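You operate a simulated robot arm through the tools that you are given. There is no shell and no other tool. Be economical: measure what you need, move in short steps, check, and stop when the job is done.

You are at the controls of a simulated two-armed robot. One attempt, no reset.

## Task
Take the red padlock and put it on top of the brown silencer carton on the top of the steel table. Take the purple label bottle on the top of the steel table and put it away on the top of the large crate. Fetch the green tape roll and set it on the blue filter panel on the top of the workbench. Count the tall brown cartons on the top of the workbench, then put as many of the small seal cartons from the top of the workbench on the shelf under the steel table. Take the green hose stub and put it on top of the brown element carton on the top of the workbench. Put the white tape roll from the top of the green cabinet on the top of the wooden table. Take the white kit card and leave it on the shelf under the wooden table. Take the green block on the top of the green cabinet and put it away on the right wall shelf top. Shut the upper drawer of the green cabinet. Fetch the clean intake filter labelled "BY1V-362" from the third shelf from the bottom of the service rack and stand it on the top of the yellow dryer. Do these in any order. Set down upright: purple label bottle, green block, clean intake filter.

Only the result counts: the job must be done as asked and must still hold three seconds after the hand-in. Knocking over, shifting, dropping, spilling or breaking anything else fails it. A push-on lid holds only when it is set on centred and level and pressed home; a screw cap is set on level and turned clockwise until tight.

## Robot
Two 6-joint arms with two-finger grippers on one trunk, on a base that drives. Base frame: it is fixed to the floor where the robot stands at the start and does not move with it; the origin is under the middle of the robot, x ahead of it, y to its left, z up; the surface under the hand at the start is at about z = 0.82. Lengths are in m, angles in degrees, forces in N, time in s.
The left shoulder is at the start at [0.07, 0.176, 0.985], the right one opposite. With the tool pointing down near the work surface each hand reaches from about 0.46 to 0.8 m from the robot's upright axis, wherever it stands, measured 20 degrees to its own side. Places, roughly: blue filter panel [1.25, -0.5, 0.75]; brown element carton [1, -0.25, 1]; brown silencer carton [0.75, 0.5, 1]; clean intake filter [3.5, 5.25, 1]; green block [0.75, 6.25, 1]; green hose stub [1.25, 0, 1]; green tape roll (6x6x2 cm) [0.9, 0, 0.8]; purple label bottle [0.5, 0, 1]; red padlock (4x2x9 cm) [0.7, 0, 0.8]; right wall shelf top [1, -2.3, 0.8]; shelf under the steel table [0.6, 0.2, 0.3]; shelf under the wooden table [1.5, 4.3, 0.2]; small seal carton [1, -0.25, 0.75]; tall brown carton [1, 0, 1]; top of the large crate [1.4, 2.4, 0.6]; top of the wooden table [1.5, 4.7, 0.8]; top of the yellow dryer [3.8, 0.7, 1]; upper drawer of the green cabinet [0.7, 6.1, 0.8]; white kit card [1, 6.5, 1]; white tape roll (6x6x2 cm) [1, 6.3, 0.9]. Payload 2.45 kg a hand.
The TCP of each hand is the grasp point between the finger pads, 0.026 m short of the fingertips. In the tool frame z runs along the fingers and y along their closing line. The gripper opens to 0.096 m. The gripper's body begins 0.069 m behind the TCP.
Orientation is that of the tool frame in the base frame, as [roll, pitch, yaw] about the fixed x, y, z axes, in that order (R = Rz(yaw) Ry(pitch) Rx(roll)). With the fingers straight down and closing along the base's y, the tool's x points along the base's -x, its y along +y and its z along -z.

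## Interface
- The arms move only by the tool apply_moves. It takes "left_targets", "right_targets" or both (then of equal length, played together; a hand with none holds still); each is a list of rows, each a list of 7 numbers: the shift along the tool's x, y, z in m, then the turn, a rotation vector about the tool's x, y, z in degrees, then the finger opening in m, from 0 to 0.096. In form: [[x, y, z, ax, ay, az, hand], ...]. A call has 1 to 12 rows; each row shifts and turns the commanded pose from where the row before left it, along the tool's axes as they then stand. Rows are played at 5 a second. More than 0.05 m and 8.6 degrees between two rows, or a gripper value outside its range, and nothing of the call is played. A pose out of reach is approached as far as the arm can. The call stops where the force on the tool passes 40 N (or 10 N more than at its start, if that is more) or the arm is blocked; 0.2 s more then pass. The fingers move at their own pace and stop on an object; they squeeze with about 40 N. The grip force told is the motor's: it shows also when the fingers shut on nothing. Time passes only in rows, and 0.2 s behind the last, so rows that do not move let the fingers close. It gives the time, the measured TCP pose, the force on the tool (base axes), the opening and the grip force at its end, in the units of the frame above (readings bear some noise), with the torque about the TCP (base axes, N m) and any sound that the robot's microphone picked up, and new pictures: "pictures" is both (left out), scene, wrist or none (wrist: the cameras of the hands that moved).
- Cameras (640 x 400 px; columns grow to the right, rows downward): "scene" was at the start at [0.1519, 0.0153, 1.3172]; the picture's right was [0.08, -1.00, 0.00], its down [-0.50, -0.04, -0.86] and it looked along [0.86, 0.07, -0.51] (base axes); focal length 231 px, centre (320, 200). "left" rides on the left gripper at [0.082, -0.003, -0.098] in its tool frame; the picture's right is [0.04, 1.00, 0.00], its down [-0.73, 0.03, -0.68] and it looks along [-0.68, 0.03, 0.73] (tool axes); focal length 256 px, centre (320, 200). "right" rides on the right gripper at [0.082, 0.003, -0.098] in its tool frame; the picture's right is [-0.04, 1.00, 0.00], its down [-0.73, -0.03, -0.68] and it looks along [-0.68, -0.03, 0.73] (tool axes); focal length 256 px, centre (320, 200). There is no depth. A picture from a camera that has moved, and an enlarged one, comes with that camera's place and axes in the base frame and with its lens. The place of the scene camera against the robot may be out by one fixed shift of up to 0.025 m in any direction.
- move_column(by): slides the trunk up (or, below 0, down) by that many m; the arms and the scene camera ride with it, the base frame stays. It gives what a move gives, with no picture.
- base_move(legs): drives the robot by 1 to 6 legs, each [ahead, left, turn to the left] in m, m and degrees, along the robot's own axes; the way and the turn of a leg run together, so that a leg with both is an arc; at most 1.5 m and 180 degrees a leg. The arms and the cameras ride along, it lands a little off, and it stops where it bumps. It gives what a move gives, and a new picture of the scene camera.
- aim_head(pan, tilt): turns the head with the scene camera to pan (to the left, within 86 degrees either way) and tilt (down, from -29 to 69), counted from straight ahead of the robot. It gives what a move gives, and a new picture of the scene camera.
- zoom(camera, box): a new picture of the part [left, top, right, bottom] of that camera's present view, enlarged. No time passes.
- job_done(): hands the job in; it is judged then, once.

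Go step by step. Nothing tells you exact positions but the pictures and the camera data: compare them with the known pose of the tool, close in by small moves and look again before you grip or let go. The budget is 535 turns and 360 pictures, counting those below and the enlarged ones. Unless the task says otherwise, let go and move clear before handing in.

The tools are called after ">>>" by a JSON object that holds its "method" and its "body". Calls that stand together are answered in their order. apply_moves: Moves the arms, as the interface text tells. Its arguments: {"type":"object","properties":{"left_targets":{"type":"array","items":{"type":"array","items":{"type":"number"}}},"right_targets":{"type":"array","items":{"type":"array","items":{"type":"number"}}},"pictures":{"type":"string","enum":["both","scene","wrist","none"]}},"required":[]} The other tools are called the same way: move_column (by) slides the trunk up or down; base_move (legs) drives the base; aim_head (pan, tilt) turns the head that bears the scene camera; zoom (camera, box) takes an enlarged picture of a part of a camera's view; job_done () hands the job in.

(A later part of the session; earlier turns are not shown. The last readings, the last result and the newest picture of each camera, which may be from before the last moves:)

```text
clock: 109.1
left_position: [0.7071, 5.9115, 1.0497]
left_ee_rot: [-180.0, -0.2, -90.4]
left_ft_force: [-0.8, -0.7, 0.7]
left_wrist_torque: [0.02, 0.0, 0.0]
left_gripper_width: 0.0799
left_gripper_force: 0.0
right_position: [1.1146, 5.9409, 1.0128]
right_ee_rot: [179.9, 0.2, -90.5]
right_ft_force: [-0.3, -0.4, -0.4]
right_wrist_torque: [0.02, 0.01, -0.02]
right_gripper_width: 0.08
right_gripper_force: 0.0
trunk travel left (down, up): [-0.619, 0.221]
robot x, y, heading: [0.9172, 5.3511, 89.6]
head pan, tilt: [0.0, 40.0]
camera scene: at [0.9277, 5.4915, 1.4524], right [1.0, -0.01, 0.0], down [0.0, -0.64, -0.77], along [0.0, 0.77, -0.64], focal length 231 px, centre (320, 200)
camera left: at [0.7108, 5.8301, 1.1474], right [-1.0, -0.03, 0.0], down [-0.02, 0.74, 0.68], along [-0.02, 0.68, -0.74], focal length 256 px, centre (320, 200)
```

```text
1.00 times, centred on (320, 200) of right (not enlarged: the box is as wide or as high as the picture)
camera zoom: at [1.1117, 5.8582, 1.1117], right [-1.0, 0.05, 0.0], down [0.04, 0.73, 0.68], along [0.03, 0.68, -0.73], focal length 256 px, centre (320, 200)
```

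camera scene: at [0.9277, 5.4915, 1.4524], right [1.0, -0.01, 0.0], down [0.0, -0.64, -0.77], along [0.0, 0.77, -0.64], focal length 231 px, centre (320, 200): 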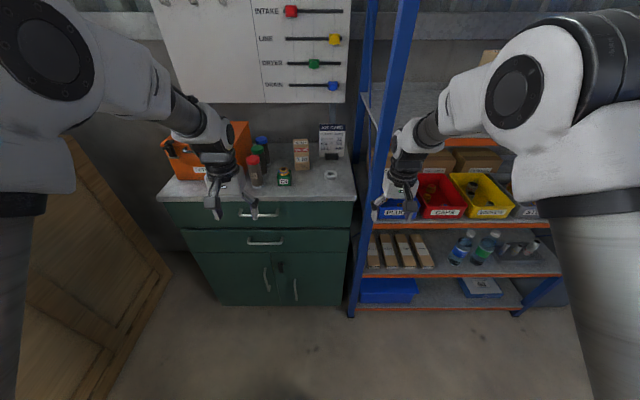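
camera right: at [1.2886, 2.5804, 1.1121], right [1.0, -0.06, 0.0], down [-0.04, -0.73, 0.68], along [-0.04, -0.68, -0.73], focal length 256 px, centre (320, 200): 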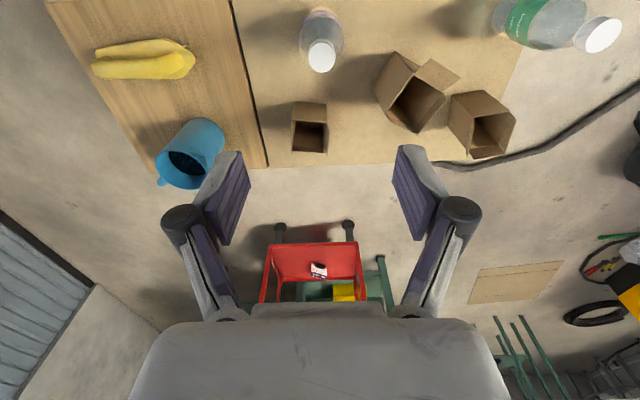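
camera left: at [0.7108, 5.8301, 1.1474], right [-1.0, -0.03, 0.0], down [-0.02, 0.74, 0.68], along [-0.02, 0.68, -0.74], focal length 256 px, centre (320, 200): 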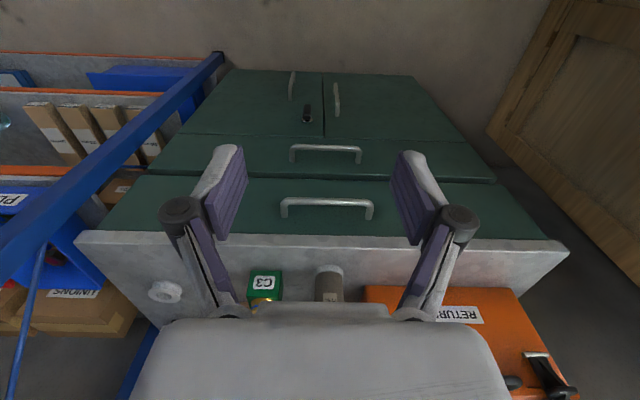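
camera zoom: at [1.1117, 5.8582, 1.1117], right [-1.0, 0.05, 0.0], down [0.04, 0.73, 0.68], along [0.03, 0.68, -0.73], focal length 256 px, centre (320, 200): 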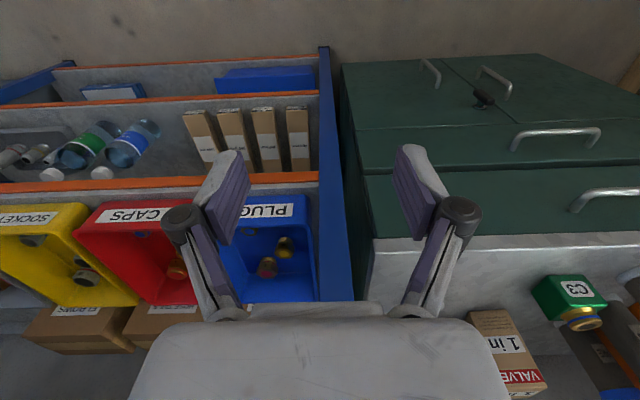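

>>> {"method": "apply_moves", "body": {"right_targets": [[0.04, 0, -0.03, 0, 0, 0, 0.08], [0.04, 0, -0.03, 0, 0, 0, 0.08], [0.04, 0, -0.03, 0, 0, 0, 0.08]], "pictures": "none"}}

>>> {"method": "base_move", "body": {"legs": [[0.18, -0.18, 0]]}}

>>> {"method": "zoom", "body": {"camera": "left", "box": [0, 0, 640, 400]}}

```text
clock: 109.9
left_position: [0.7067, 5.9112, 1.0483]
left_ee_rot: [180.0, -0.2, -90.3]
left_ft_force: [-0.8, -0.6, -0.5]
left_wrist_torque: [0.03, -0.02, 0.03]
left_gripper_width: 0.0802
left_gripper_force: 0.0
right_position: [1.1121, 5.8188, 1.1027]
right_ee_rot: [180.0, 0.3, -90.5]
right_ft_force: [0.7, -0.6, -0.4]
right_wrist_torque: [0.05, -0.01, 0.01]
right_gripper_width: 0.0801
right_gripper_force: 0.0
trunk travel left (down, up): [-0.619, 0.221]
robot x, y, heading: [0.9164, 5.3496, 89.5]
head pan, tilt: [0.0, 40.0]
```

```text
clock: 111.7
left_position: [0.8909, 6.0893, 1.0474]
left_ee_rot: [179.9, -0.3, -90.3]
left_ft_force: [-0.5, 0.3, 0.3]
left_wrist_torque: [-0.01, -0.03, 0.0]
left_gripper_width: 0.0799
left_gripper_force: 0.0
right_position: [1.2957, 5.9966, 1.1026]
right_ee_rot: [179.9, 0.3, -90.6]
right_ft_force: [0.2, 0.5, 0.8]
right_wrist_torque: [0.02, -0.03, 0.01]
right_gripper_width: 0.0798
right_gripper_force: 0.1
trunk travel left (down, up): [-0.619, 0.221]
robot x, y, heading: [1.0969, 5.5262, 89.8]
head pan, tilt: [0.0, 40.0]
camera scene: at [1.1107, 5.6687, 1.4524], right [1.0, -0.01, 0.0], down [0.0, -0.64, -0.77], along [0.0, 0.77, -0.64], focal length 231 px, centre (320, 200)
```

scene: 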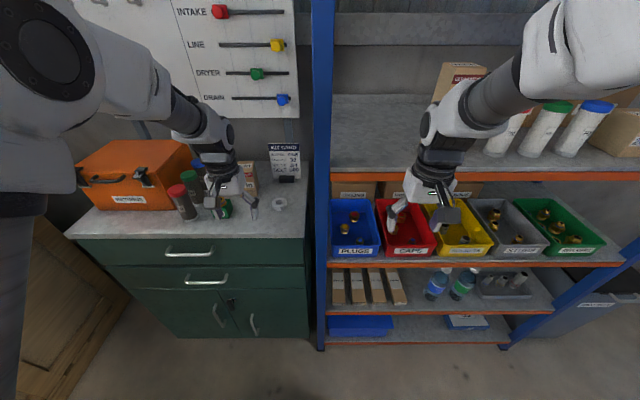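

```text
1.00 times, centred on (320, 200) of left (not enlarged: the box is as wide or as high as the picture)
camera zoom: at [0.8938, 6.0072, 1.1464], right [-1.0, -0.03, 0.0], down [-0.03, 0.74, 0.68], along [-0.02, 0.68, -0.74], focal length 256 px, centre (320, 200)
```

zoom: 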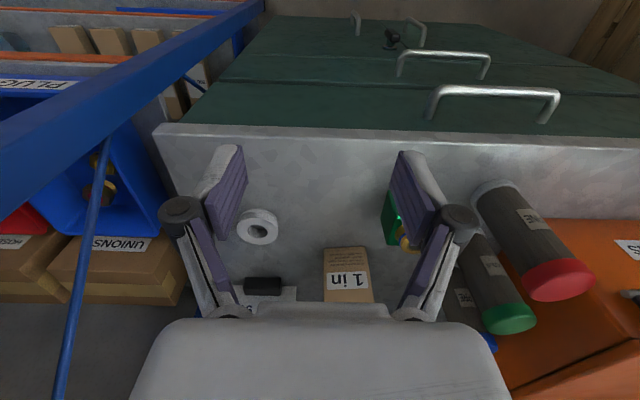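

>>> {"method": "apply_moves", "body": {"left_targets": [[-0.038, -0.016, 0.011, 0, 0, 0, 0.096], [-0.038, -0.016, 0.011, 0, 0, 0, 0.096], [-0.038, -0.016, 0.011, 0, 0, 0, 0.096], [-0.038, -0.016, 0.011, 0, 0, 0, 0.096], [-0.034, -0.016, 0.011, 0, 0, 0, 0.096]], "pictures": "wrist"}}

```text
clock: 112.9
left_position: [0.9727, 6.2725, 0.9877]
left_ee_rot: [179.9, -0.5, -90.3]
left_ft_force: [-0.1, 0.9, 0.8]
left_wrist_torque: [-0.06, -0.02, 0.01]
left_gripper_width: 0.096
left_gripper_force: 0.1
left hand out of reach, approached as far as the arm can: row 5
right_position: [1.2965, 6.0001, 1.1019]
right_ee_rot: [179.9, 0.0, -90.5]
right_ft_force: [-0.8, 0.3, -0.8]
right_wrist_torque: [-0.03, 0.0, -0.02]
right_gripper_width: 0.0795
right_gripper_force: 0.1
trunk travel left (down, up): [-0.619, 0.221]
robot x, y, heading: [1.1009, 5.5216, 89.8]
head pan, tilt: [0.0, 40.0]
camera left: at [0.975, 6.1917, 1.087], right [-1.0, -0.04, 0.0], down [-0.03, 0.74, 0.67], along [-0.02, 0.67, -0.74], focal length 256 px, centre (320, 200)
```

left: 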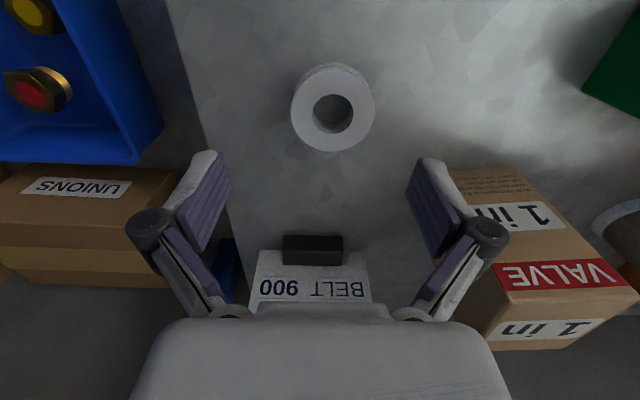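

>>> {"method": "apply_moves", "body": {"left_targets": [[0.01, 0.006, 0.025, 0, 0, 0, 0.096], [0, 0, 0.02, 0, 0, 0, 0.096], [0, 0, 0.008, 0, 0, 0, 0.096]], "pictures": "wrist"}}

```text
clock: 113.7
left_position: [0.9655, 6.2604, 0.938]
left_ee_rot: [-180.0, -0.2, -90.3]
left_ft_force: [0.5, -1.0, -1.0]
left_wrist_torque: [-0.03, -0.03, 0.0]
left_gripper_width: 0.0962
left_gripper_force: 0.0
right_position: [1.2959, 5.9965, 1.1023]
right_ee_rot: [179.9, 0.2, -90.6]
right_ft_force: [-0.6, -0.8, 0.0]
right_wrist_torque: [0.01, -0.01, -0.02]
right_gripper_width: 0.0799
right_gripper_force: 0.1
trunk travel left (down, up): [-0.619, 0.221]
robot x, y, heading: [1.0988, 5.527, 89.8]
head pan, tilt: [0.0, 40.0]
camera left: at [0.9693, 6.179, 1.0368], right [-1.0, -0.03, 0.0], down [-0.02, 0.74, 0.68], along [-0.02, 0.68, -0.74], focal length 256 px, centre (320, 200)
```

left: 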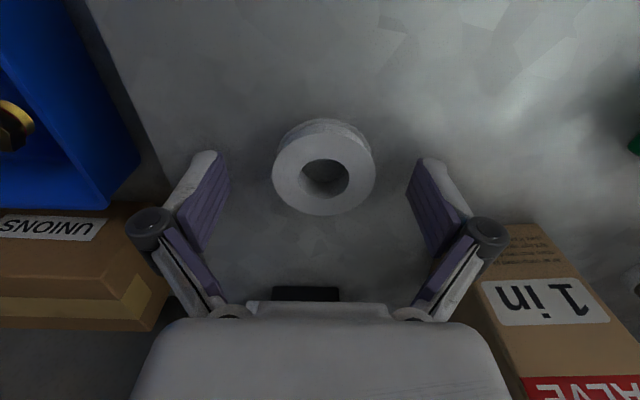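

>>> {"method": "apply_moves", "body": {"left_targets": [[0, 0, 0.006, 0, 0, 0, 0.096], [0, 0, 0, 0, 0, 0, 0.0], [0, 0, 0, 0, 0, 0, 0.0], [0, 0, 0, 0, 0, 0, 0.0], [0, 0, -0.02, 0, 0, 0, 0.0], [0, 0, -0.03, 0, 0, 0, 0.0]], "pictures": "wrist"}}

```text
clock: 114.4
left_position: [0.9668, 6.2631, 0.9446]
left_ee_rot: [-179.9, 1.0, -90.2]
left_ft_force: [1.7, -11.6, 25.4]
left_wrist_torque: [-0.55, 0.37, 0.28]
left_gripper_width: 0.0499
left_gripper_force: 40.2
right_position: [1.2971, 5.9935, 1.1038]
right_ee_rot: [179.9, 0.4, -90.5]
right_ft_force: [0.7, -0.2, -0.4]
right_wrist_torque: [-0.01, 0.02, 0.01]
right_gripper_width: 0.0798
right_gripper_force: 0.0
trunk travel left (down, up): [-0.619, 0.221]
robot x, y, heading: [1.1003, 5.5253, 89.7]
head pan, tilt: [0.0, 40.0]
stopped in row 3 (left hand): the force on the tool passed its limit at 43 N (the readings are from after the stop); the commanded pose is now the measured one
camera left: at [0.9697, 6.1786, 1.0409], right [-1.0, -0.03, 0.0], down [-0.03, 0.72, 0.69], along [-0.02, 0.69, -0.72], focal length 256 px, centre (320, 200)
```

left: 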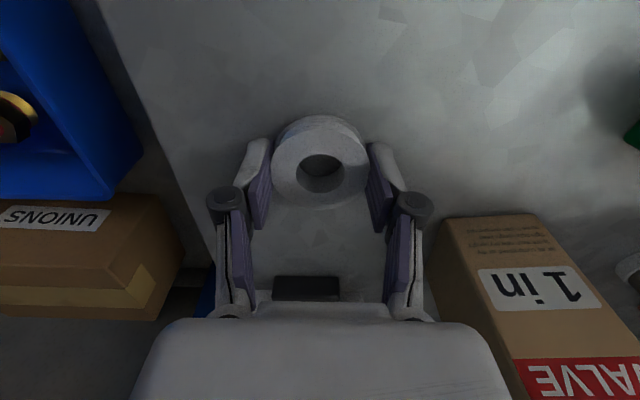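

>>> {"method": "apply_moves", "body": {"left_targets": [[0, 0, 0, 0, 0, 0, 0.0], [0, 0, -0.02, 0, 0, 0, 0.0], [0, 0, -0.03, 0, 0, 0, 0.0], [0, 0, -0.04, 0, 0, 0, 0.0]], "pictures": "wrist"}}

```text
clock: 115.4
left_position: [0.9663, 6.2635, 1.0298]
left_ee_rot: [-180.0, 0.6, -90.4]
left_ft_force: [0.0, 0.5, -0.8]
left_wrist_torque: [0.03, 0.01, -0.01]
left_gripper_width: 0.0497
left_gripper_force: 39.9
right_position: [1.2958, 5.9969, 1.1014]
right_ee_rot: [180.0, 0.2, -90.5]
right_ft_force: [0.2, 0.4, 0.7]
right_wrist_torque: [0.01, -0.01, -0.04]
right_gripper_width: 0.0799
right_gripper_force: 0.0
trunk travel left (down, up): [-0.619, 0.221]
robot x, y, heading: [1.1012, 5.5263, 89.7]
head pan, tilt: [0.0, 40.0]
camera left: at [0.9689, 6.1808, 1.1272], right [-1.0, -0.03, 0.0], down [-0.03, 0.73, 0.69], along [-0.02, 0.69, -0.73], focal length 256 px, centre (320, 200)
```

left: 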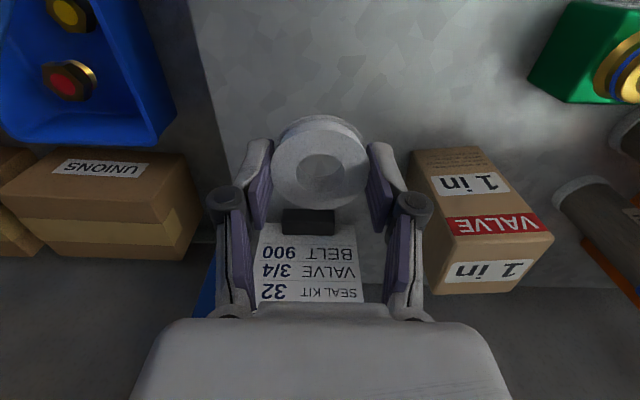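

>>> {"method": "apply_moves", "body": {"left_targets": [[0.0, 0, -0.04, 0, 0, 0, 0.0], [0.04, 0.01, -0.02, 0, 0, 0, 0.0], [0.045, 0.01, 0, 0, 0, 0, 0.0], [0.045, 0.01, 0, 0, 0, 0, 0.0], [0.045, 0.01, 0, 0, 0, 0, 0.0], [0.045, 0.01, 0, 0, 0, 0, 0.0], [0.04, 0.01, 0, 0, 0, 0, 0.0]], "pictures": "none"}}

>>> {"method": "base_move", "body": {"legs": [[0.0, 0.36, 0]]}}

```text
clock: 117.0
left_position: [0.9036, 6.0036, 1.0864]
left_ee_rot: [-179.9, 0.9, -90.3]
left_ft_force: [1.1, -0.2, 0.5]
left_wrist_torque: [0.03, 0.02, -0.01]
left_gripper_width: 0.0495
left_gripper_force: 40.4
right_position: [1.2968, 5.9954, 1.103]
right_ee_rot: [180.0, 0.3, -90.5]
right_ft_force: [-0.7, -0.5, -0.1]
right_wrist_torque: [0.04, 0.01, -0.02]
right_gripper_width: 0.0803
right_gripper_force: 0.0
trunk travel left (down, up): [-0.619, 0.221]
robot x, y, heading: [1.0988, 5.5261, 89.6]
head pan, tilt: [0.0, 40.0]
```

```text
clock: 119.3
left_position: [0.5396, 6.0061, 1.0841]
left_ee_rot: [179.9, 0.7, -90.2]
left_ft_force: [1.0, 0.1, 0.0]
left_wrist_torque: [-0.02, 0.03, 0.0]
left_gripper_width: 0.0495
left_gripper_force: 39.8
right_position: [0.9338, 6.0003, 1.1025]
right_ee_rot: [179.9, 0.2, -90.4]
right_ft_force: [-0.2, 0.8, 0.0]
right_wrist_torque: [-0.02, -0.02, -0.02]
right_gripper_width: 0.0802
right_gripper_force: 0.0
trunk travel left (down, up): [-0.619, 0.221]
robot x, y, heading: [0.7357, 5.5293, 89.9]
head pan, tilt: [0.0, 40.0]
camera scene: at [0.7479, 5.6711, 1.4523], right [1.0, -0.01, 0.0], down [0.0, -0.64, -0.77], along [0.0, 0.77, -0.64], focal length 231 px, centre (320, 200)
```

scene: 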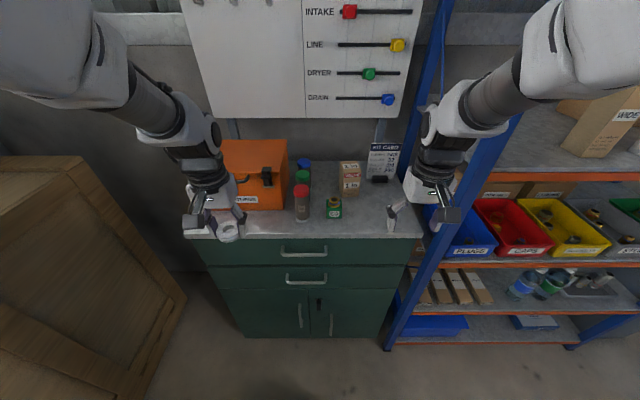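

>>> {"method": "apply_moves", "body": {"right_targets": [[0, 0, -0.01, 0, 0, 8.2, 0.08], [0, 0, -0.01, 0, 0, 8.2, 0.08], [0, 0, -0.01, 0, 0, 8.2, 0.08], [0, 0, -0.01, 0, 0, 8.2, 0.08], [0, 0, -0.01, 0, 0, 8.2, 0.08], [0, 0, -0.01, 0, 0, 8.2, 0.08], [0, 0, 0, 0, 0, 8.2, 0.08], [0, 0, 0, 0, 0, 8.2, 0.08], [0, 0, 0, 0, 0, 8.2, 0.08], [0, 0, 0, 0, 0, 8.2, 0.08], [0, 0, 0, 0, 0, 8.0, 0.08]], "pictures": "wrist"}}

```text
clock: 121.7
left_position: [0.5395, 6.0075, 1.0855]
left_ee_rot: [180.0, 0.8, -90.2]
left_ft_force: [-0.8, -1.0, -0.8]
left_wrist_torque: [0.01, 0.01, 0.01]
left_gripper_width: 0.0496
left_gripper_force: 40.8
right_position: [0.9326, 5.9996, 1.1624]
right_ee_rot: [179.8, 0.0, 179.4]
right_ft_force: [0.3, -0.1, 0.5]
right_wrist_torque: [-0.01, 0.01, -0.04]
right_gripper_width: 0.08
right_gripper_force: 0.0
trunk travel left (down, up): [-0.619, 0.221]
robot x, y, heading: [0.7331, 5.5262, 89.6]
head pan, tilt: [0.0, 40.0]
camera right: at [0.8518, 6.002, 1.2616], right [0.05, 1.0, 0.0], down [0.73, -0.04, 0.68], along [0.68, -0.03, -0.73], focal length 256 px, centre (320, 200)
```

right: 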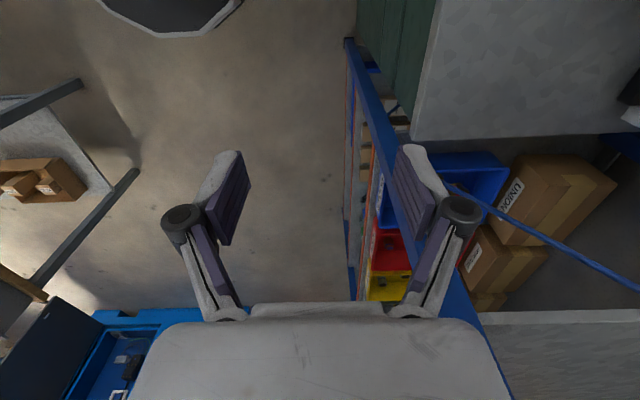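

>>> {"method": "base_move", "body": {"legs": [[0.16, 0, 0]]}}

>>> {"method": "apply_moves", "body": {"right_targets": [[0, 0.045, 0, 0, 0, 0, 0.08], [-0.01, 0.045, 0, 0, 0, 0, 0.08], [-0.01, 0.045, 0, 0, 0, 0, 0.08], [-0.01, 0.035, 0, 0, 0, 0, 0.08]], "pictures": "both"}}

```text
clock: 123.2
left_position: [0.5386, 6.1663, 1.0858]
left_ee_rot: [180.0, 0.8, -90.1]
left_ft_force: [0.3, -0.2, -1.4]
left_wrist_torque: [0.0, -0.03, -0.03]
left_gripper_width: 0.0495
left_gripper_force: 39.8
right_position: [0.9317, 6.161, 1.1626]
right_ee_rot: [179.8, 0.0, 179.7]
right_ft_force: [0.7, 0.6, 0.0]
right_wrist_torque: [0.02, 0.01, 0.0]
right_gripper_width: 0.0795
right_gripper_force: 0.1
trunk travel left (down, up): [-0.619, 0.221]
robot x, y, heading: [0.7353, 5.688, 90.1]
head pan, tilt: [0.0, 40.0]
camera scene: at [0.7477, 5.8314, 1.4525], right [1.0, 0.0, 0.0], down [0.0, -0.64, -0.77], along [0.0, 0.77, -0.64], focal length 231 px, centre (320, 200)
```

scene: 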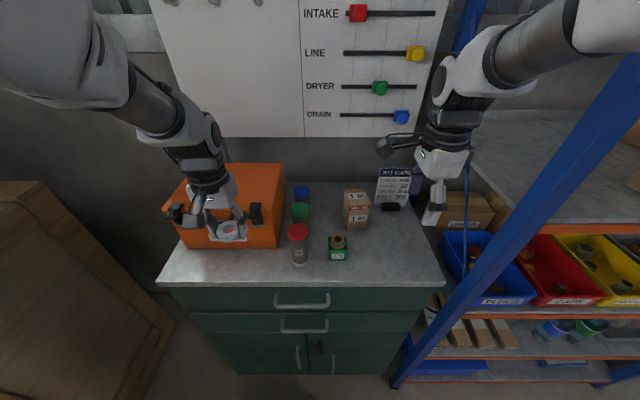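

```text
clock: 124.2
left_position: [0.5391, 6.1692, 1.0851]
left_ee_rot: [180.0, 0.6, -90.1]
left_ft_force: [0.9, 0.2, 0.0]
left_wrist_torque: [-0.01, 0.02, 0.01]
left_gripper_width: 0.0496
left_gripper_force: 39.5
right_position: [0.9616, 6.3346, 1.1645]
right_ee_rot: [179.9, 0.0, 179.8]
right_ft_force: [-0.7, -0.1, -0.4]
right_wrist_torque: [-0.02, 0.03, 0.02]
right_gripper_width: 0.0799
right_gripper_force: 0.1
trunk travel left (down, up): [-0.619, 0.221]
robot x, y, heading: [0.7363, 5.6939, 89.9]
head pan, tilt: [0.0, 40.0]
camera scene: at [0.7485, 5.8345, 1.4521], right [1.0, 0.0, 0.0], down [0.0, -0.64, -0.76], along [0.0, 0.76, -0.64], focal length 231 px, centre (320, 200)
camera right: at [0.8817, 6.336, 1.264], right [0.04, 1.0, 0.0], down [0.73, -0.03, 0.68], along [0.68, -0.03, -0.73], focal length 256 px, centre (320, 200)
```

scene: 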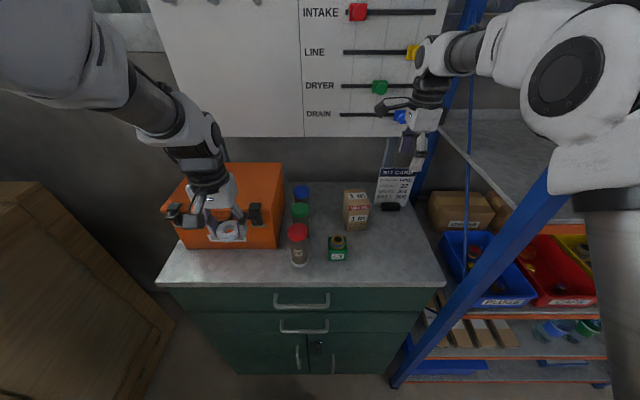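
right: 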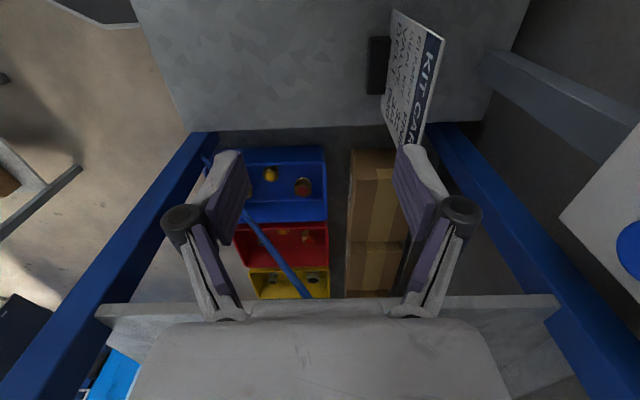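

>>> {"method": "apply_moves", "body": {"right_targets": [[-0.004, 0.042, 0, 0, 0, 0, 0.08], [-0.004, 0.042, 0, 0, 0, 0, 0.08]], "pictures": "wrist"}}

```text
clock: 124.8
left_position: [0.5397, 6.1718, 1.0837]
left_ee_rot: [-180.0, 0.5, -90.1]
left_ft_force: [0.4, 0.4, -1.3]
left_wrist_torque: [-0.06, 0.0, -0.01]
left_gripper_width: 0.0497
left_gripper_force: 40.1
right_position: [0.9736, 6.4118, 1.1573]
right_ee_rot: [-179.7, -0.2, 179.7]
right_ft_force: [1.2, 0.8, -0.8]
right_wrist_torque: [0.01, 0.0, 0.0]
right_gripper_width: 0.0789
right_gripper_force: 0.0
right hand out of reach, approached as far as the arm can: row 2
trunk travel left (down, up): [-0.619, 0.221]
robot x, y, heading: [0.7381, 5.6914, 89.7]
head pan, tilt: [0.0, 40.0]
camera right: at [0.8924, 6.4142, 1.2554], right [0.05, 1.0, -0.01], down [0.73, -0.03, 0.68], along [0.68, -0.03, -0.73], focal length 256 px, centre (320, 200)
```

right: 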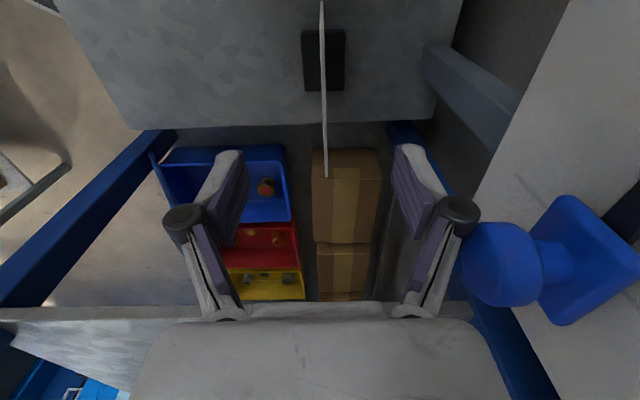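

>>> {"method": "apply_moves", "body": {"right_targets": [[0, 0.003, 0.04, 0, 0, 0, 0.08], [0, 0.0, 0.04, 0, 0, 0, 0.08], [0, 0, 0.03, 0, 0, 0, 0.08]], "pictures": "wrist"}}

```text
clock: 125.6
left_position: [0.539, 6.1658, 1.0865]
left_ee_rot: [-180.0, 0.7, -90.0]
left_ft_force: [0.0, -1.1, -0.2]
left_wrist_torque: [0.01, -0.05, 0.01]
left_gripper_width: 0.0495
left_gripper_force: 40.3
right_position: [0.972, 6.4095, 1.0512]
right_ee_rot: [179.7, -0.1, 179.7]
right_ft_force: [-0.4, -0.1, 1.2]
right_wrist_torque: [0.05, 0.02, -0.01]
right_gripper_width: 0.0797
right_gripper_force: 0.1
trunk travel left (down, up): [-0.619, 0.221]
robot x, y, heading: [0.7382, 5.6908, 89.7]
head pan, tilt: [0.0, 40.0]
camera right: at [0.8908, 6.4111, 1.1506], right [0.04, 1.0, 0.0], down [0.73, -0.04, 0.68], along [0.68, -0.03, -0.73], focal length 256 px, centre (320, 200)
```

right: 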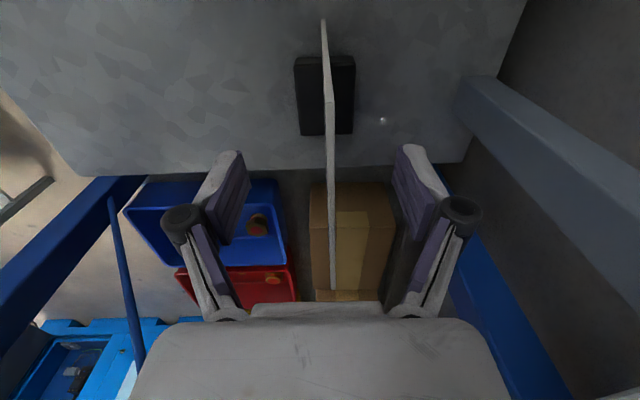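

>>> {"method": "apply_moves", "body": {"right_targets": [[0, 0.003, 0, 0, 0, 0, 0.04], [0, 0, 0, 0, 0, 0, 0.0], [0, 0, 0, 0, 0, 0, 0.0], [0, 0, 0, 0, 0, 0, 0.0], [0, 0, -0.03, 0, 0, 0, 0.0], [0, 0, -0.03, 0, 0, 0, 0.0]], "pictures": "both"}}

```text
clock: 127.0
left_position: [0.5383, 6.1668, 1.085]
left_ee_rot: [180.0, 0.7, -90.1]
left_ft_force: [0.0, -0.1, -0.1]
left_wrist_torque: [-0.03, -0.02, 0.03]
left_gripper_width: 0.0497
left_gripper_force: 40.1
right_position: [0.9716, 6.4121, 1.1122]
right_ee_rot: [179.9, 0.0, 179.6]
right_ft_force: [-0.3, 0.2, -1.1]
right_wrist_torque: [0.02, 0.02, -0.01]
right_gripper_width: 0.0062
right_gripper_force: 32.1
trunk travel left (down, up): [-0.619, 0.221]
robot x, y, heading: [0.7351, 5.6889, 89.9]
head pan, tilt: [0.0, 40.0]
camera scene: at [0.7475, 5.8321, 1.4523], right [1.0, 0.0, 0.0], down [0.0, -0.64, -0.77], along [0.0, 0.77, -0.64], focal length 231 px, centre (320, 200)
camera right: at [0.8905, 6.4138, 1.2104], right [0.04, 1.0, 0.0], down [0.73, -0.03, 0.68], along [0.68, -0.03, -0.73], focal length 256 px, centre (320, 200)
```

scene: 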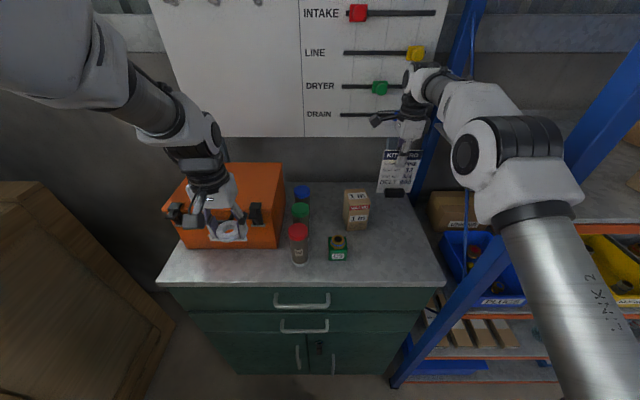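
right: 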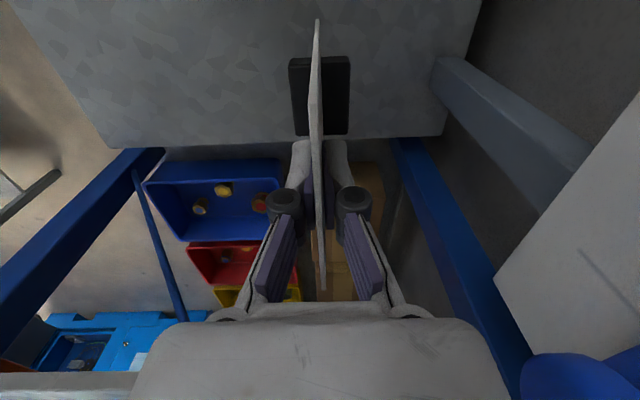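

>>> {"method": "apply_moves", "body": {"right_targets": [[-0.012, -0.005, -0.03, 0, 0, 0, 0.0], [-0.008, -0.04, -0.01, 0, 0, 0, 0.0], [0, -0.045, -0.01, 0, 0, 0, 0.0], [0, -0.045, -0.01, 0, 0, 0, 0.0], [0, -0.045, -0.02, 0, 0, 0, 0.0], [0, -0.045, -0.02, 0, 0, 0, 0.0]], "pictures": "scene"}}

```text
clock: 128.4
left_position: [0.5386, 6.1654, 1.0868]
left_ee_rot: [-180.0, 0.8, -90.1]
left_ft_force: [-0.1, -0.5, -0.3]
left_wrist_torque: [0.02, 0.02, 0.04]
left_gripper_width: 0.0495
left_gripper_force: 40.4
right_position: [0.9902, 6.1845, 1.2108]
right_ee_rot: [179.6, 0.0, 179.7]
right_ft_force: [-0.1, -0.6, -0.9]
right_wrist_torque: [0.02, 0.04, -0.02]
right_gripper_width: 0.0057
right_gripper_force: 31.7
trunk travel left (down, up): [-0.619, 0.221]
robot x, y, heading: [0.7347, 5.6888, 90.0]
head pan, tilt: [0.0, 40.0]
camera scene: at [0.7477, 5.8292, 1.4526], right [1.0, 0.0, 0.0], down [0.0, -0.64, -0.77], along [0.0, 0.77, -0.64], focal length 231 px, centre (320, 200)
```

scene: 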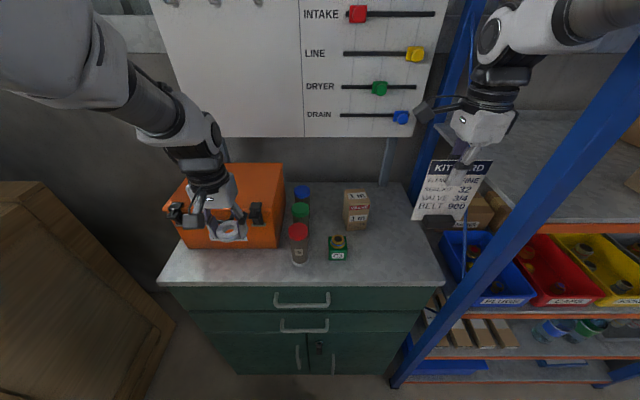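

>>> {"method": "zoom", "body": {"camera": "scene", "box": [340, 110, 540, 235]}}

>>> {"method": "zoom", "body": {"camera": "right", "box": [160, 0, 480, 200]}}

```text
3.20 times, centred on (440, 172) of scene
camera zoom: at [0.7477, 5.8292, 1.4526], right [1.0, 0.0, 0.0], down [0.0, -0.64, -0.77], along [0.0, 0.77, -0.64], focal length 739 px, centre (-64, 288)
```

zoom: 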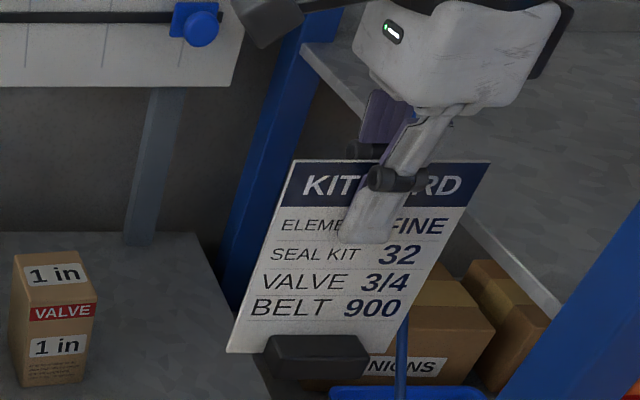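

```text
2.00 times, centred on (320, 100) of right
camera zoom: at [0.9097, 6.1864, 1.3102], right [0.04, 1.0, 0.01], down [0.73, -0.04, 0.68], along [0.68, -0.03, -0.73], focal length 512 px, centre (320, 400)
```

zoom: 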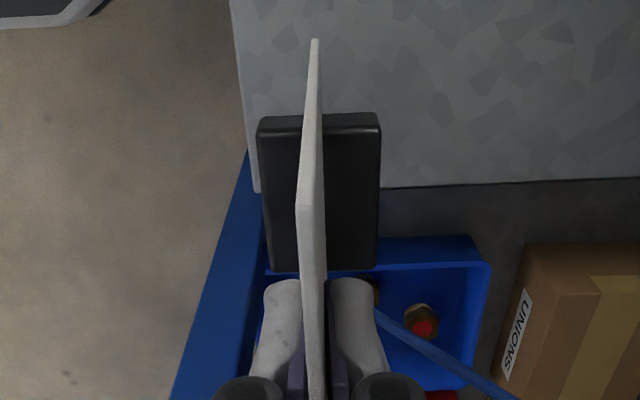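

The card with its base is in the right hand and the tape in the left. Driving back and turning to face the wooden table's long side.

>>> {"method": "base_move", "body": {"legs": [[-1.1, 0, 0], [0, 0.3, 0], [0, 0, -90]]}}

>>> {"method": "aim_head", "body": {"pan": 0, "tilt": 30}}

```text
clock: 139.6
left_position: [0.9298, 4.7591, 1.0851]
left_ee_rot: [-180.0, 0.6, 178.9]
left_ft_force: [-0.9, 0.9, -0.7]
left_wrist_torque: [-0.01, 0.0, 0.0]
left_gripper_width: 0.0499
left_gripper_force: 39.6
right_position: [0.9417, 4.3065, 1.21]
right_ee_rot: [179.8, -0.1, 88.7]
right_ft_force: [0.4, -0.6, 0.2]
right_wrist_torque: [0.03, 0.0, -0.02]
right_gripper_width: 0.0059
right_gripper_force: 31.7
trunk travel left (down, up): [-0.619, 0.221]
robot x, y, heading: [0.4511, 4.5719, -1.3]
head pan, tilt: [0.0, 40.0]
camera scene: at [0.5945, 4.5762, 1.4523], right [-0.02, -1.0, 0.0], down [-0.64, 0.01, -0.77], along [0.77, -0.02, -0.64], focal length 231 px, centre (320, 200)
```

scene: 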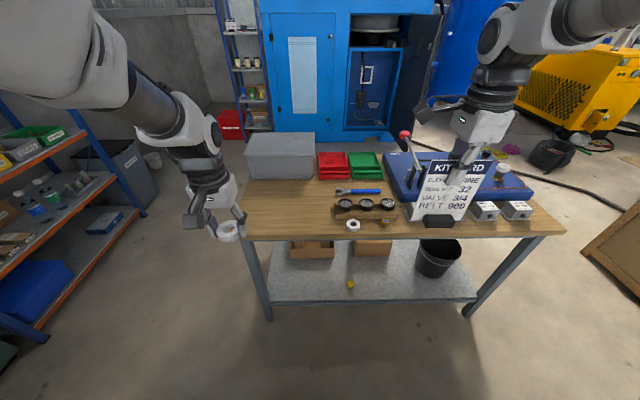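

```text
clock: 140.3
left_position: [0.931, 4.7592, 1.085]
left_ee_rot: [-180.0, 0.7, 178.9]
left_ft_force: [0.0, -1.0, -0.4]
left_wrist_torque: [0.03, 0.01, 0.0]
left_gripper_width: 0.0495
left_gripper_force: 40.2
right_position: [0.9429, 4.306, 1.2092]
right_ee_rot: [179.8, 0.0, 88.7]
right_ft_force: [0.1, -0.8, -0.5]
right_wrist_torque: [0.04, 0.02, -0.02]
right_gripper_width: 0.0062
right_gripper_force: 31.3
trunk travel left (down, up): [-0.619, 0.221]
robot x, y, heading: [0.4466, 4.5696, -1.1]
head pan, tilt: [0.0, 30.0]
camera scene: at [0.5999, 4.576, 1.4676], right [-0.02, -1.0, 0.0], down [-0.5, 0.01, -0.87], along [0.87, -0.02, -0.5], focal length 231 px, centre (320, 200)
```

scene: 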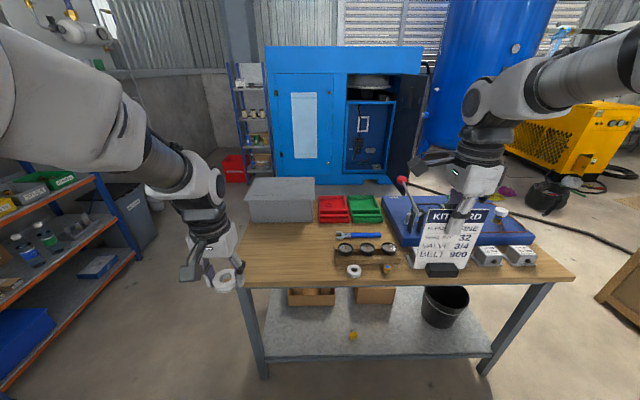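

>>> {"method": "base_move", "body": {"legs": [[0.24, 0, 0]]}}

>>> {"method": "apply_moves", "body": {"left_targets": [[-0.035, -0.02, 0.0, 0, 0, 0, 0.0], [-0.035, -0.02, 0.01, 0, 0, 0, 0.0], [0, 0, 0.045, 0, 0, 0, 0.0], [0, 0, 0.045, 0, 0, 0, 0.0], [0, 0, 0.045, 0, 0, 0, 0.0]], "pictures": "both"}}

```text
clock: 142.1
left_position: [1.1736, 4.7504, 1.0858]
left_ee_rot: [180.0, 0.8, 178.6]
left_ft_force: [-0.3, 1.0, -0.3]
left_wrist_torque: [-0.01, 0.01, 0.01]
left_gripper_width: 0.0495
left_gripper_force: 40.2
right_position: [1.1824, 4.2986, 1.2095]
right_ee_rot: [179.7, 0.0, 88.3]
right_ft_force: [0.2, 0.4, -1.3]
right_wrist_torque: [0.05, -0.03, 0.0]
right_gripper_width: 0.0061
right_gripper_force: 31.8
trunk travel left (down, up): [-0.619, 0.221]
robot x, y, heading: [0.6863, 4.5604, -1.5]
head pan, tilt: [0.0, 30.0]
camera scene: at [0.8421, 4.5695, 1.4678], right [-0.03, -1.0, 0.0], down [-0.5, 0.01, -0.87], along [0.87, -0.02, -0.5], focal length 231 px, centre (320, 200)
```

scene: 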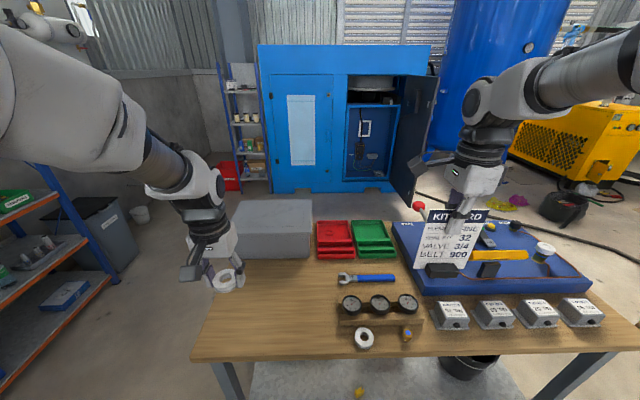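

```text
clock: 143.3
left_position: [1.2453, 4.7076, 0.9404]
left_ee_rot: [-180.0, 0.7, 178.5]
left_ft_force: [-0.3, 0.7, -0.5]
left_wrist_torque: [-0.01, 0.0, 0.01]
left_gripper_width: 0.0495
left_gripper_force: 39.7
right_position: [1.1853, 4.2978, 1.2088]
right_ee_rot: [180.0, 0.0, 88.2]
right_ft_force: [0.6, 0.3, -1.6]
right_wrist_torque: [0.03, 0.0, 0.0]
right_gripper_width: 0.0059
right_gripper_force: 31.5
trunk travel left (down, up): [-0.619, 0.221]
robot x, y, heading: [0.6936, 4.5643, -1.7]
head pan, tilt: [0.0, 30.0]
camera scene: at [0.845, 4.5696, 1.4675], right [-0.03, -1.0, 0.0], down [-0.5, 0.01, -0.87], along [0.86, -0.02, -0.5], focal length 231 px, centre (320, 200)
camera left: at [1.1626, 4.707, 1.038], right [-0.01, 1.0, 0.0], down [0.73, 0.01, 0.69], along [0.69, 0.01, -0.73], focal length 256 px, centre (320, 200)
```

scene: 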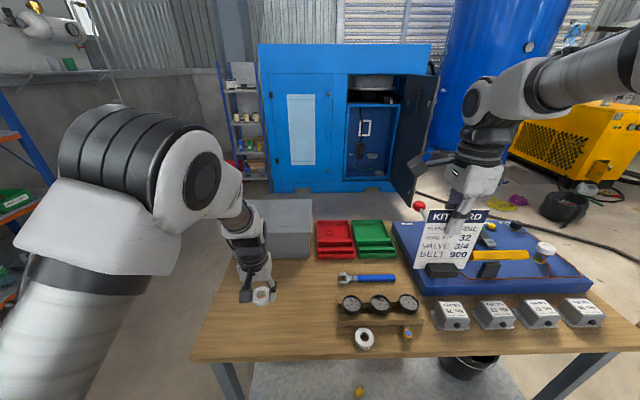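
left: 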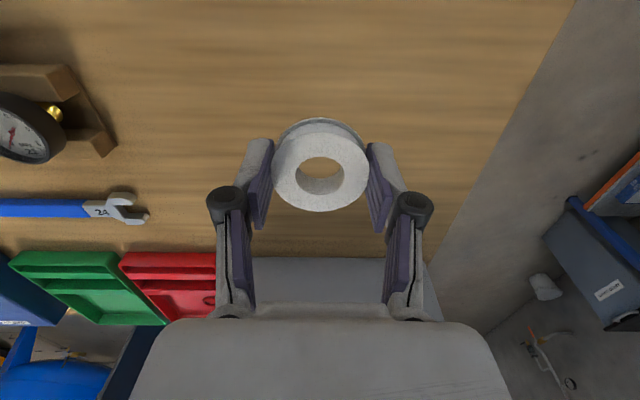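

>>> {"method": "apply_moves", "body": {"left_targets": [[0.015, -0.01, 0.03, 0, 0, 0, 0.0], [0, 0, 0.03, 0, 0, 0, 0.0], [0, 0, 0.015, 0, 0, 0, 0.0], [0, 0, 0.008, 0, 0, 0, 0.0]], "pictures": "wrist"}}

```text
clock: 144.3
left_position: [1.2297, 4.6978, 0.8596]
left_ee_rot: [180.0, 0.7, 178.5]
left_ft_force: [0.2, -0.2, -0.4]
left_wrist_torque: [-0.02, 0.0, -0.03]
left_gripper_width: 0.0498
left_gripper_force: 39.8
right_position: [1.184, 4.2976, 1.2097]
right_ee_rot: [179.8, -0.1, 88.4]
right_ft_force: [-0.2, 0.7, -1.3]
right_wrist_torque: [-0.01, 0.02, -0.01]
right_gripper_width: 0.006
right_gripper_force: 31.4
trunk travel left (down, up): [-0.619, 0.221]
robot x, y, heading: [0.6882, 4.5687, -1.6]
head pan, tilt: [0.0, 30.0]
camera left: at [1.148, 4.6962, 0.9556], right [-0.01, 1.0, 0.0], down [0.73, 0.01, 0.69], along [0.69, 0.01, -0.73], focal length 256 px, centre (320, 200)
```

left: 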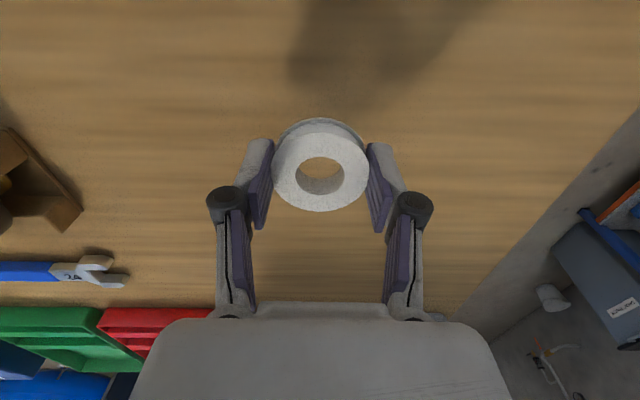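

>>> {"method": "apply_moves", "body": {"left_targets": [[0, 0, 0.008, 0, 0, 0, 0.0], [0, 0, 0.006, 0, 0, 0, 0.0], [0, 0, 0.005, 0, 0, 0, 0.0], [0, 0, 0.005, 0, 0, 0, 0.0], [0, 0, 0.005, 0, 0, 0, 0.0]], "pictures": "none"}}

```text
clock: 145.5
left_position: [1.2315, 4.6992, 0.8294]
left_ee_rot: [180.0, 0.8, 178.4]
left_ft_force: [0.1, -0.4, 0.6]
left_wrist_torque: [-0.01, 0.0, -0.01]
left_gripper_width: 0.0495
left_gripper_force: 39.9
right_position: [1.1832, 4.2978, 1.2087]
right_ee_rot: [179.8, -0.1, 88.3]
right_ft_force: [-0.3, -0.1, -1.8]
right_wrist_torque: [0.02, 0.06, 0.03]
right_gripper_width: 0.0063
right_gripper_force: 31.5
trunk travel left (down, up): [-0.619, 0.221]
robot x, y, heading: [0.6926, 4.564, -1.7]
head pan, tilt: [0.0, 30.0]
```

>>> {"method": "apply_moves", "body": {"left_targets": [[0, 0, 0.006, 0, 0, 0, 0.0], [0, 0, 0.005, 0, 0, 0, 0.0], [0, 0, 0.005, 0, 0, 0, 0.0], [0, 0, 0.005, 0, 0, 0, 0.0], [0, 0, 0.005, 0, 0, 0, 0.0]], "pictures": "wrist"}}

```text
clock: 146.2
left_position: [1.2309, 4.6985, 0.8249]
left_ee_rot: [180.0, 1.4, 178.6]
left_ft_force: [-13.4, 2.8, 30.2]
left_wrist_torque: [0.08, 0.71, 0.04]
left_gripper_width: 0.0497
left_gripper_force: 40.4
right_position: [1.1794, 4.2963, 1.2118]
right_ee_rot: [179.7, -0.2, 88.3]
right_ft_force: [-0.4, -0.7, -1.7]
right_wrist_torque: [0.02, -0.02, 0.0]
right_gripper_width: 0.0061
right_gripper_force: 31.7
trunk travel left (down, up): [-0.619, 0.221]
robot x, y, heading: [0.6929, 4.5642, -1.5]
head pan, tilt: [0.0, 30.0]
stopped in row 3 (left hand): the force on the tool passed its limit at 48 N (the readings are from after the stop); the commanded pose is now the measured one
camera left: at [1.1477, 4.6971, 0.9206], right [-0.02, 1.0, 0.0], down [0.72, 0.01, 0.69], along [0.69, 0.01, -0.72], focal length 256 px, centre (320, 200)
```

left: 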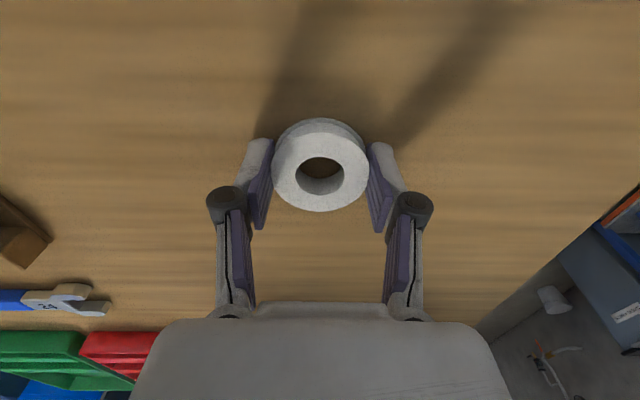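

>>> {"method": "apply_moves", "body": {"left_targets": [[0, 0, -0.002, 0, 0, 0, 0.0], [0, 0, 0, 0, 0, 0, 0.07], [0, 0, 0, 0, 0, 0, 0.09], [0, 0, -0.03, 0, 0, 0, 0.09], [0, 0, -0.045, 0, 0, 0, 0.09], [0, 0, -0.045, 0, 0, 0, 0.09], [0.04, 0, -0.045, 0, 0, 0, 0.09], [0.04, 0, -0.03, 0, 0, 0, 0.09]], "pictures": "wrist"}}

```text
refused: row 7 steps farther than a row can; nothing moved
```

>>> {"method": "apply_moves", "body": {"left_targets": [[0, 0, -0.002, 0, 0, 0, 0.0], [0, 0, 0, 0, 0, 0, 0.07], [0, 0, 0, 0, 0, 0, 0.09], [0, 0, -0.03, 0, 0, 0, 0.09], [0, 0, -0.045, 0, 0, 0, 0.09], [0, 0, -0.045, 0, 0, 0, 0.09], [0.03, 0, -0.035, 0, 0, 0, 0.09], [0.03, 0, -0.03, 0, 0, 0, 0.09]], "pictures": "wrist"}}

```text
clock: 148.0
left_position: [1.1702, 4.703, 1.007]
left_ee_rot: [-178.0, 0.9, 179.6]
left_ft_force: [-0.1, -0.8, -0.1]
left_wrist_torque: [0.02, -0.02, -0.04]
left_gripper_width: 0.0903
left_gripper_force: 0.0
right_position: [1.1803, 4.2978, 1.2118]
right_ee_rot: [179.7, -0.2, 88.3]
right_ft_force: [-1.1, 0.2, -0.4]
right_wrist_torque: [0.0, -0.05, 0.0]
right_gripper_width: 0.0059
right_gripper_force: 30.9
trunk travel left (down, up): [-0.619, 0.221]
robot x, y, heading: [0.6895, 4.5643, -1.6]
head pan, tilt: [0.0, 30.0]
camera left: at [1.0874, 4.7041, 1.1046], right [-0.03, 1.0, -0.04], down [0.72, 0.05, 0.69], along [0.69, 0.0, -0.72], focal length 256 px, centre (320, 200)
```

left: 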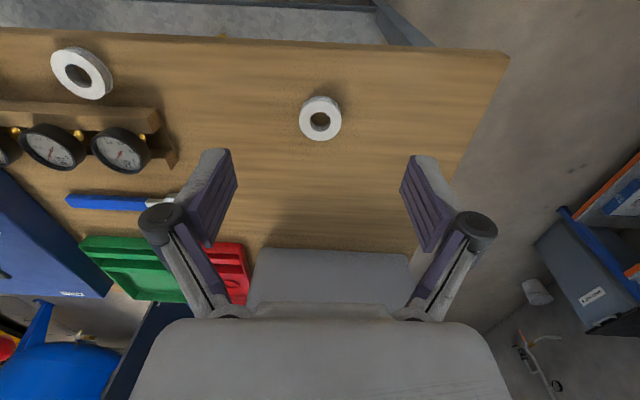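

The white tape is on the wooden table. Now for the card: I'll back off, lower the trunk and pitch the right hand forward to slide the card onto the shelf.

>>> {"method": "base_move", "body": {"legs": [[-0.3, -0.15, 1.5]]}}

>>> {"method": "move_column", "body": {"by": -0.5}}

>>> {"method": "apply_moves", "body": {"right_targets": [[0, 0, 0, -8.5, 0, 0, 0.0], [0, 0, 0, -8.5, 0, 0, 0.0], [0, 0, 0, -8.5, 0, 0, 0.0], [0, 0, 0, -8.5, 0, 0, 0.0], [0, 0, 0, -8.5, 0, 0, 0.0], [0, 0, 0, -8.5, 0, 0, 0.0]], "pictures": "both"}}

```text
clock: 150.2
left_position: [0.8607, 4.5695, 1.0086]
left_ee_rot: [-178.0, 1.3, -179.1]
left_ft_force: [0.1, -0.5, 0.5]
left_wrist_torque: [-0.02, -0.02, -0.03]
left_gripper_width: 0.0897
left_gripper_force: 0.0
right_position: [0.8806, 4.1637, 1.2107]
right_ee_rot: [179.9, 0.0, 89.7]
right_ft_force: [0.9, 0.4, -1.3]
right_wrist_torque: [0.02, -0.01, 0.0]
right_gripper_width: 0.0063
right_gripper_force: 31.1
trunk travel left (down, up): [-0.619, 0.221]
robot x, y, heading: [0.3829, 4.4188, -0.4]
head pan, tilt: [0.0, 30.0]
camera scene: at [0.5333, 4.4273, 1.4676], right [0.0, -1.0, 0.0], down [-0.5, 0.0, -0.87], along [0.87, 0.0, -0.5], focal length 231 px, centre (320, 200)
```

scene: 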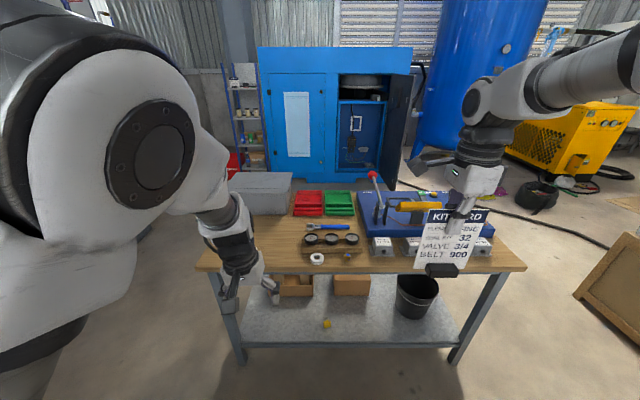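

```text
refused: -0.5 is not a number from -0.4 to 0.4
```

```text
clock: 151.6
left_position: [0.8615, 4.5694, 1.0106]
left_ee_rot: [-177.6, 1.3, -178.9]
left_ft_force: [-0.3, -0.2, 0.0]
left_wrist_torque: [-0.01, -0.02, 0.02]
left_gripper_width: 0.0902
left_gripper_force: 0.1
right_position: [0.9553, 4.1671, 1.1767]
right_ee_rot: [131.6, -0.6, 90.3]
right_ft_force: [-0.2, 0.3, -1.3]
right_wrist_torque: [-0.02, 0.07, -0.01]
right_gripper_width: 0.0059
right_gripper_force: 31.4
right hand out of reach, approached as far as the arm can: row 2, 3, 4, 5, 6
trunk travel left (down, up): [-0.619, 0.221]
robot x, y, heading: [0.3828, 4.4176, -0.3]
head pan, tilt: [0.0, 30.0]
camera scene: at [0.5327, 4.4272, 1.4677], right [0.0, -1.0, 0.0], down [-0.5, 0.0, -0.87], along [0.87, 0.0, -0.5], focal length 231 px, centre (320, 200)
camera right: at [0.8842, 4.246, 1.2462], right [0.66, -0.04, 0.75], down [-0.52, -0.74, 0.42], along [0.53, -0.67, -0.51], focal length 256 px, centre (320, 200)
```

scene: 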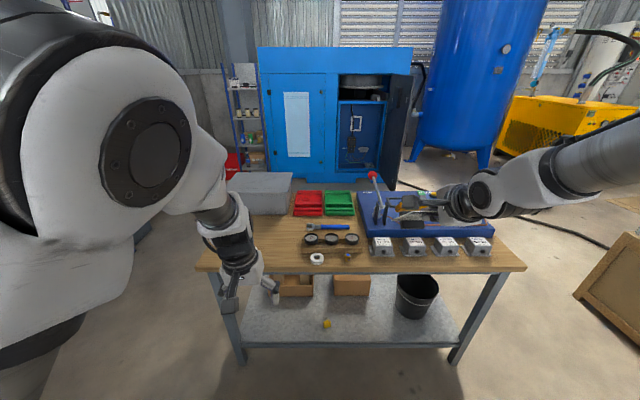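
right: 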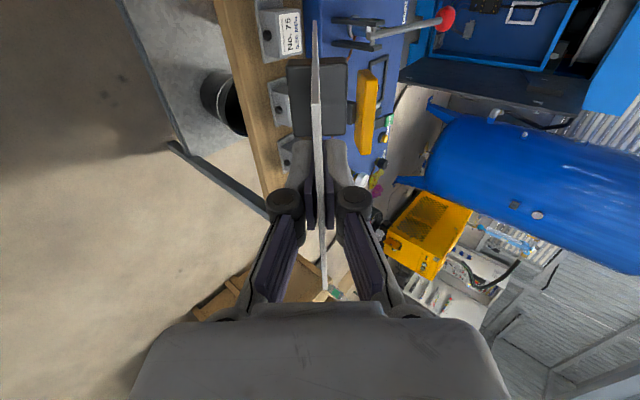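

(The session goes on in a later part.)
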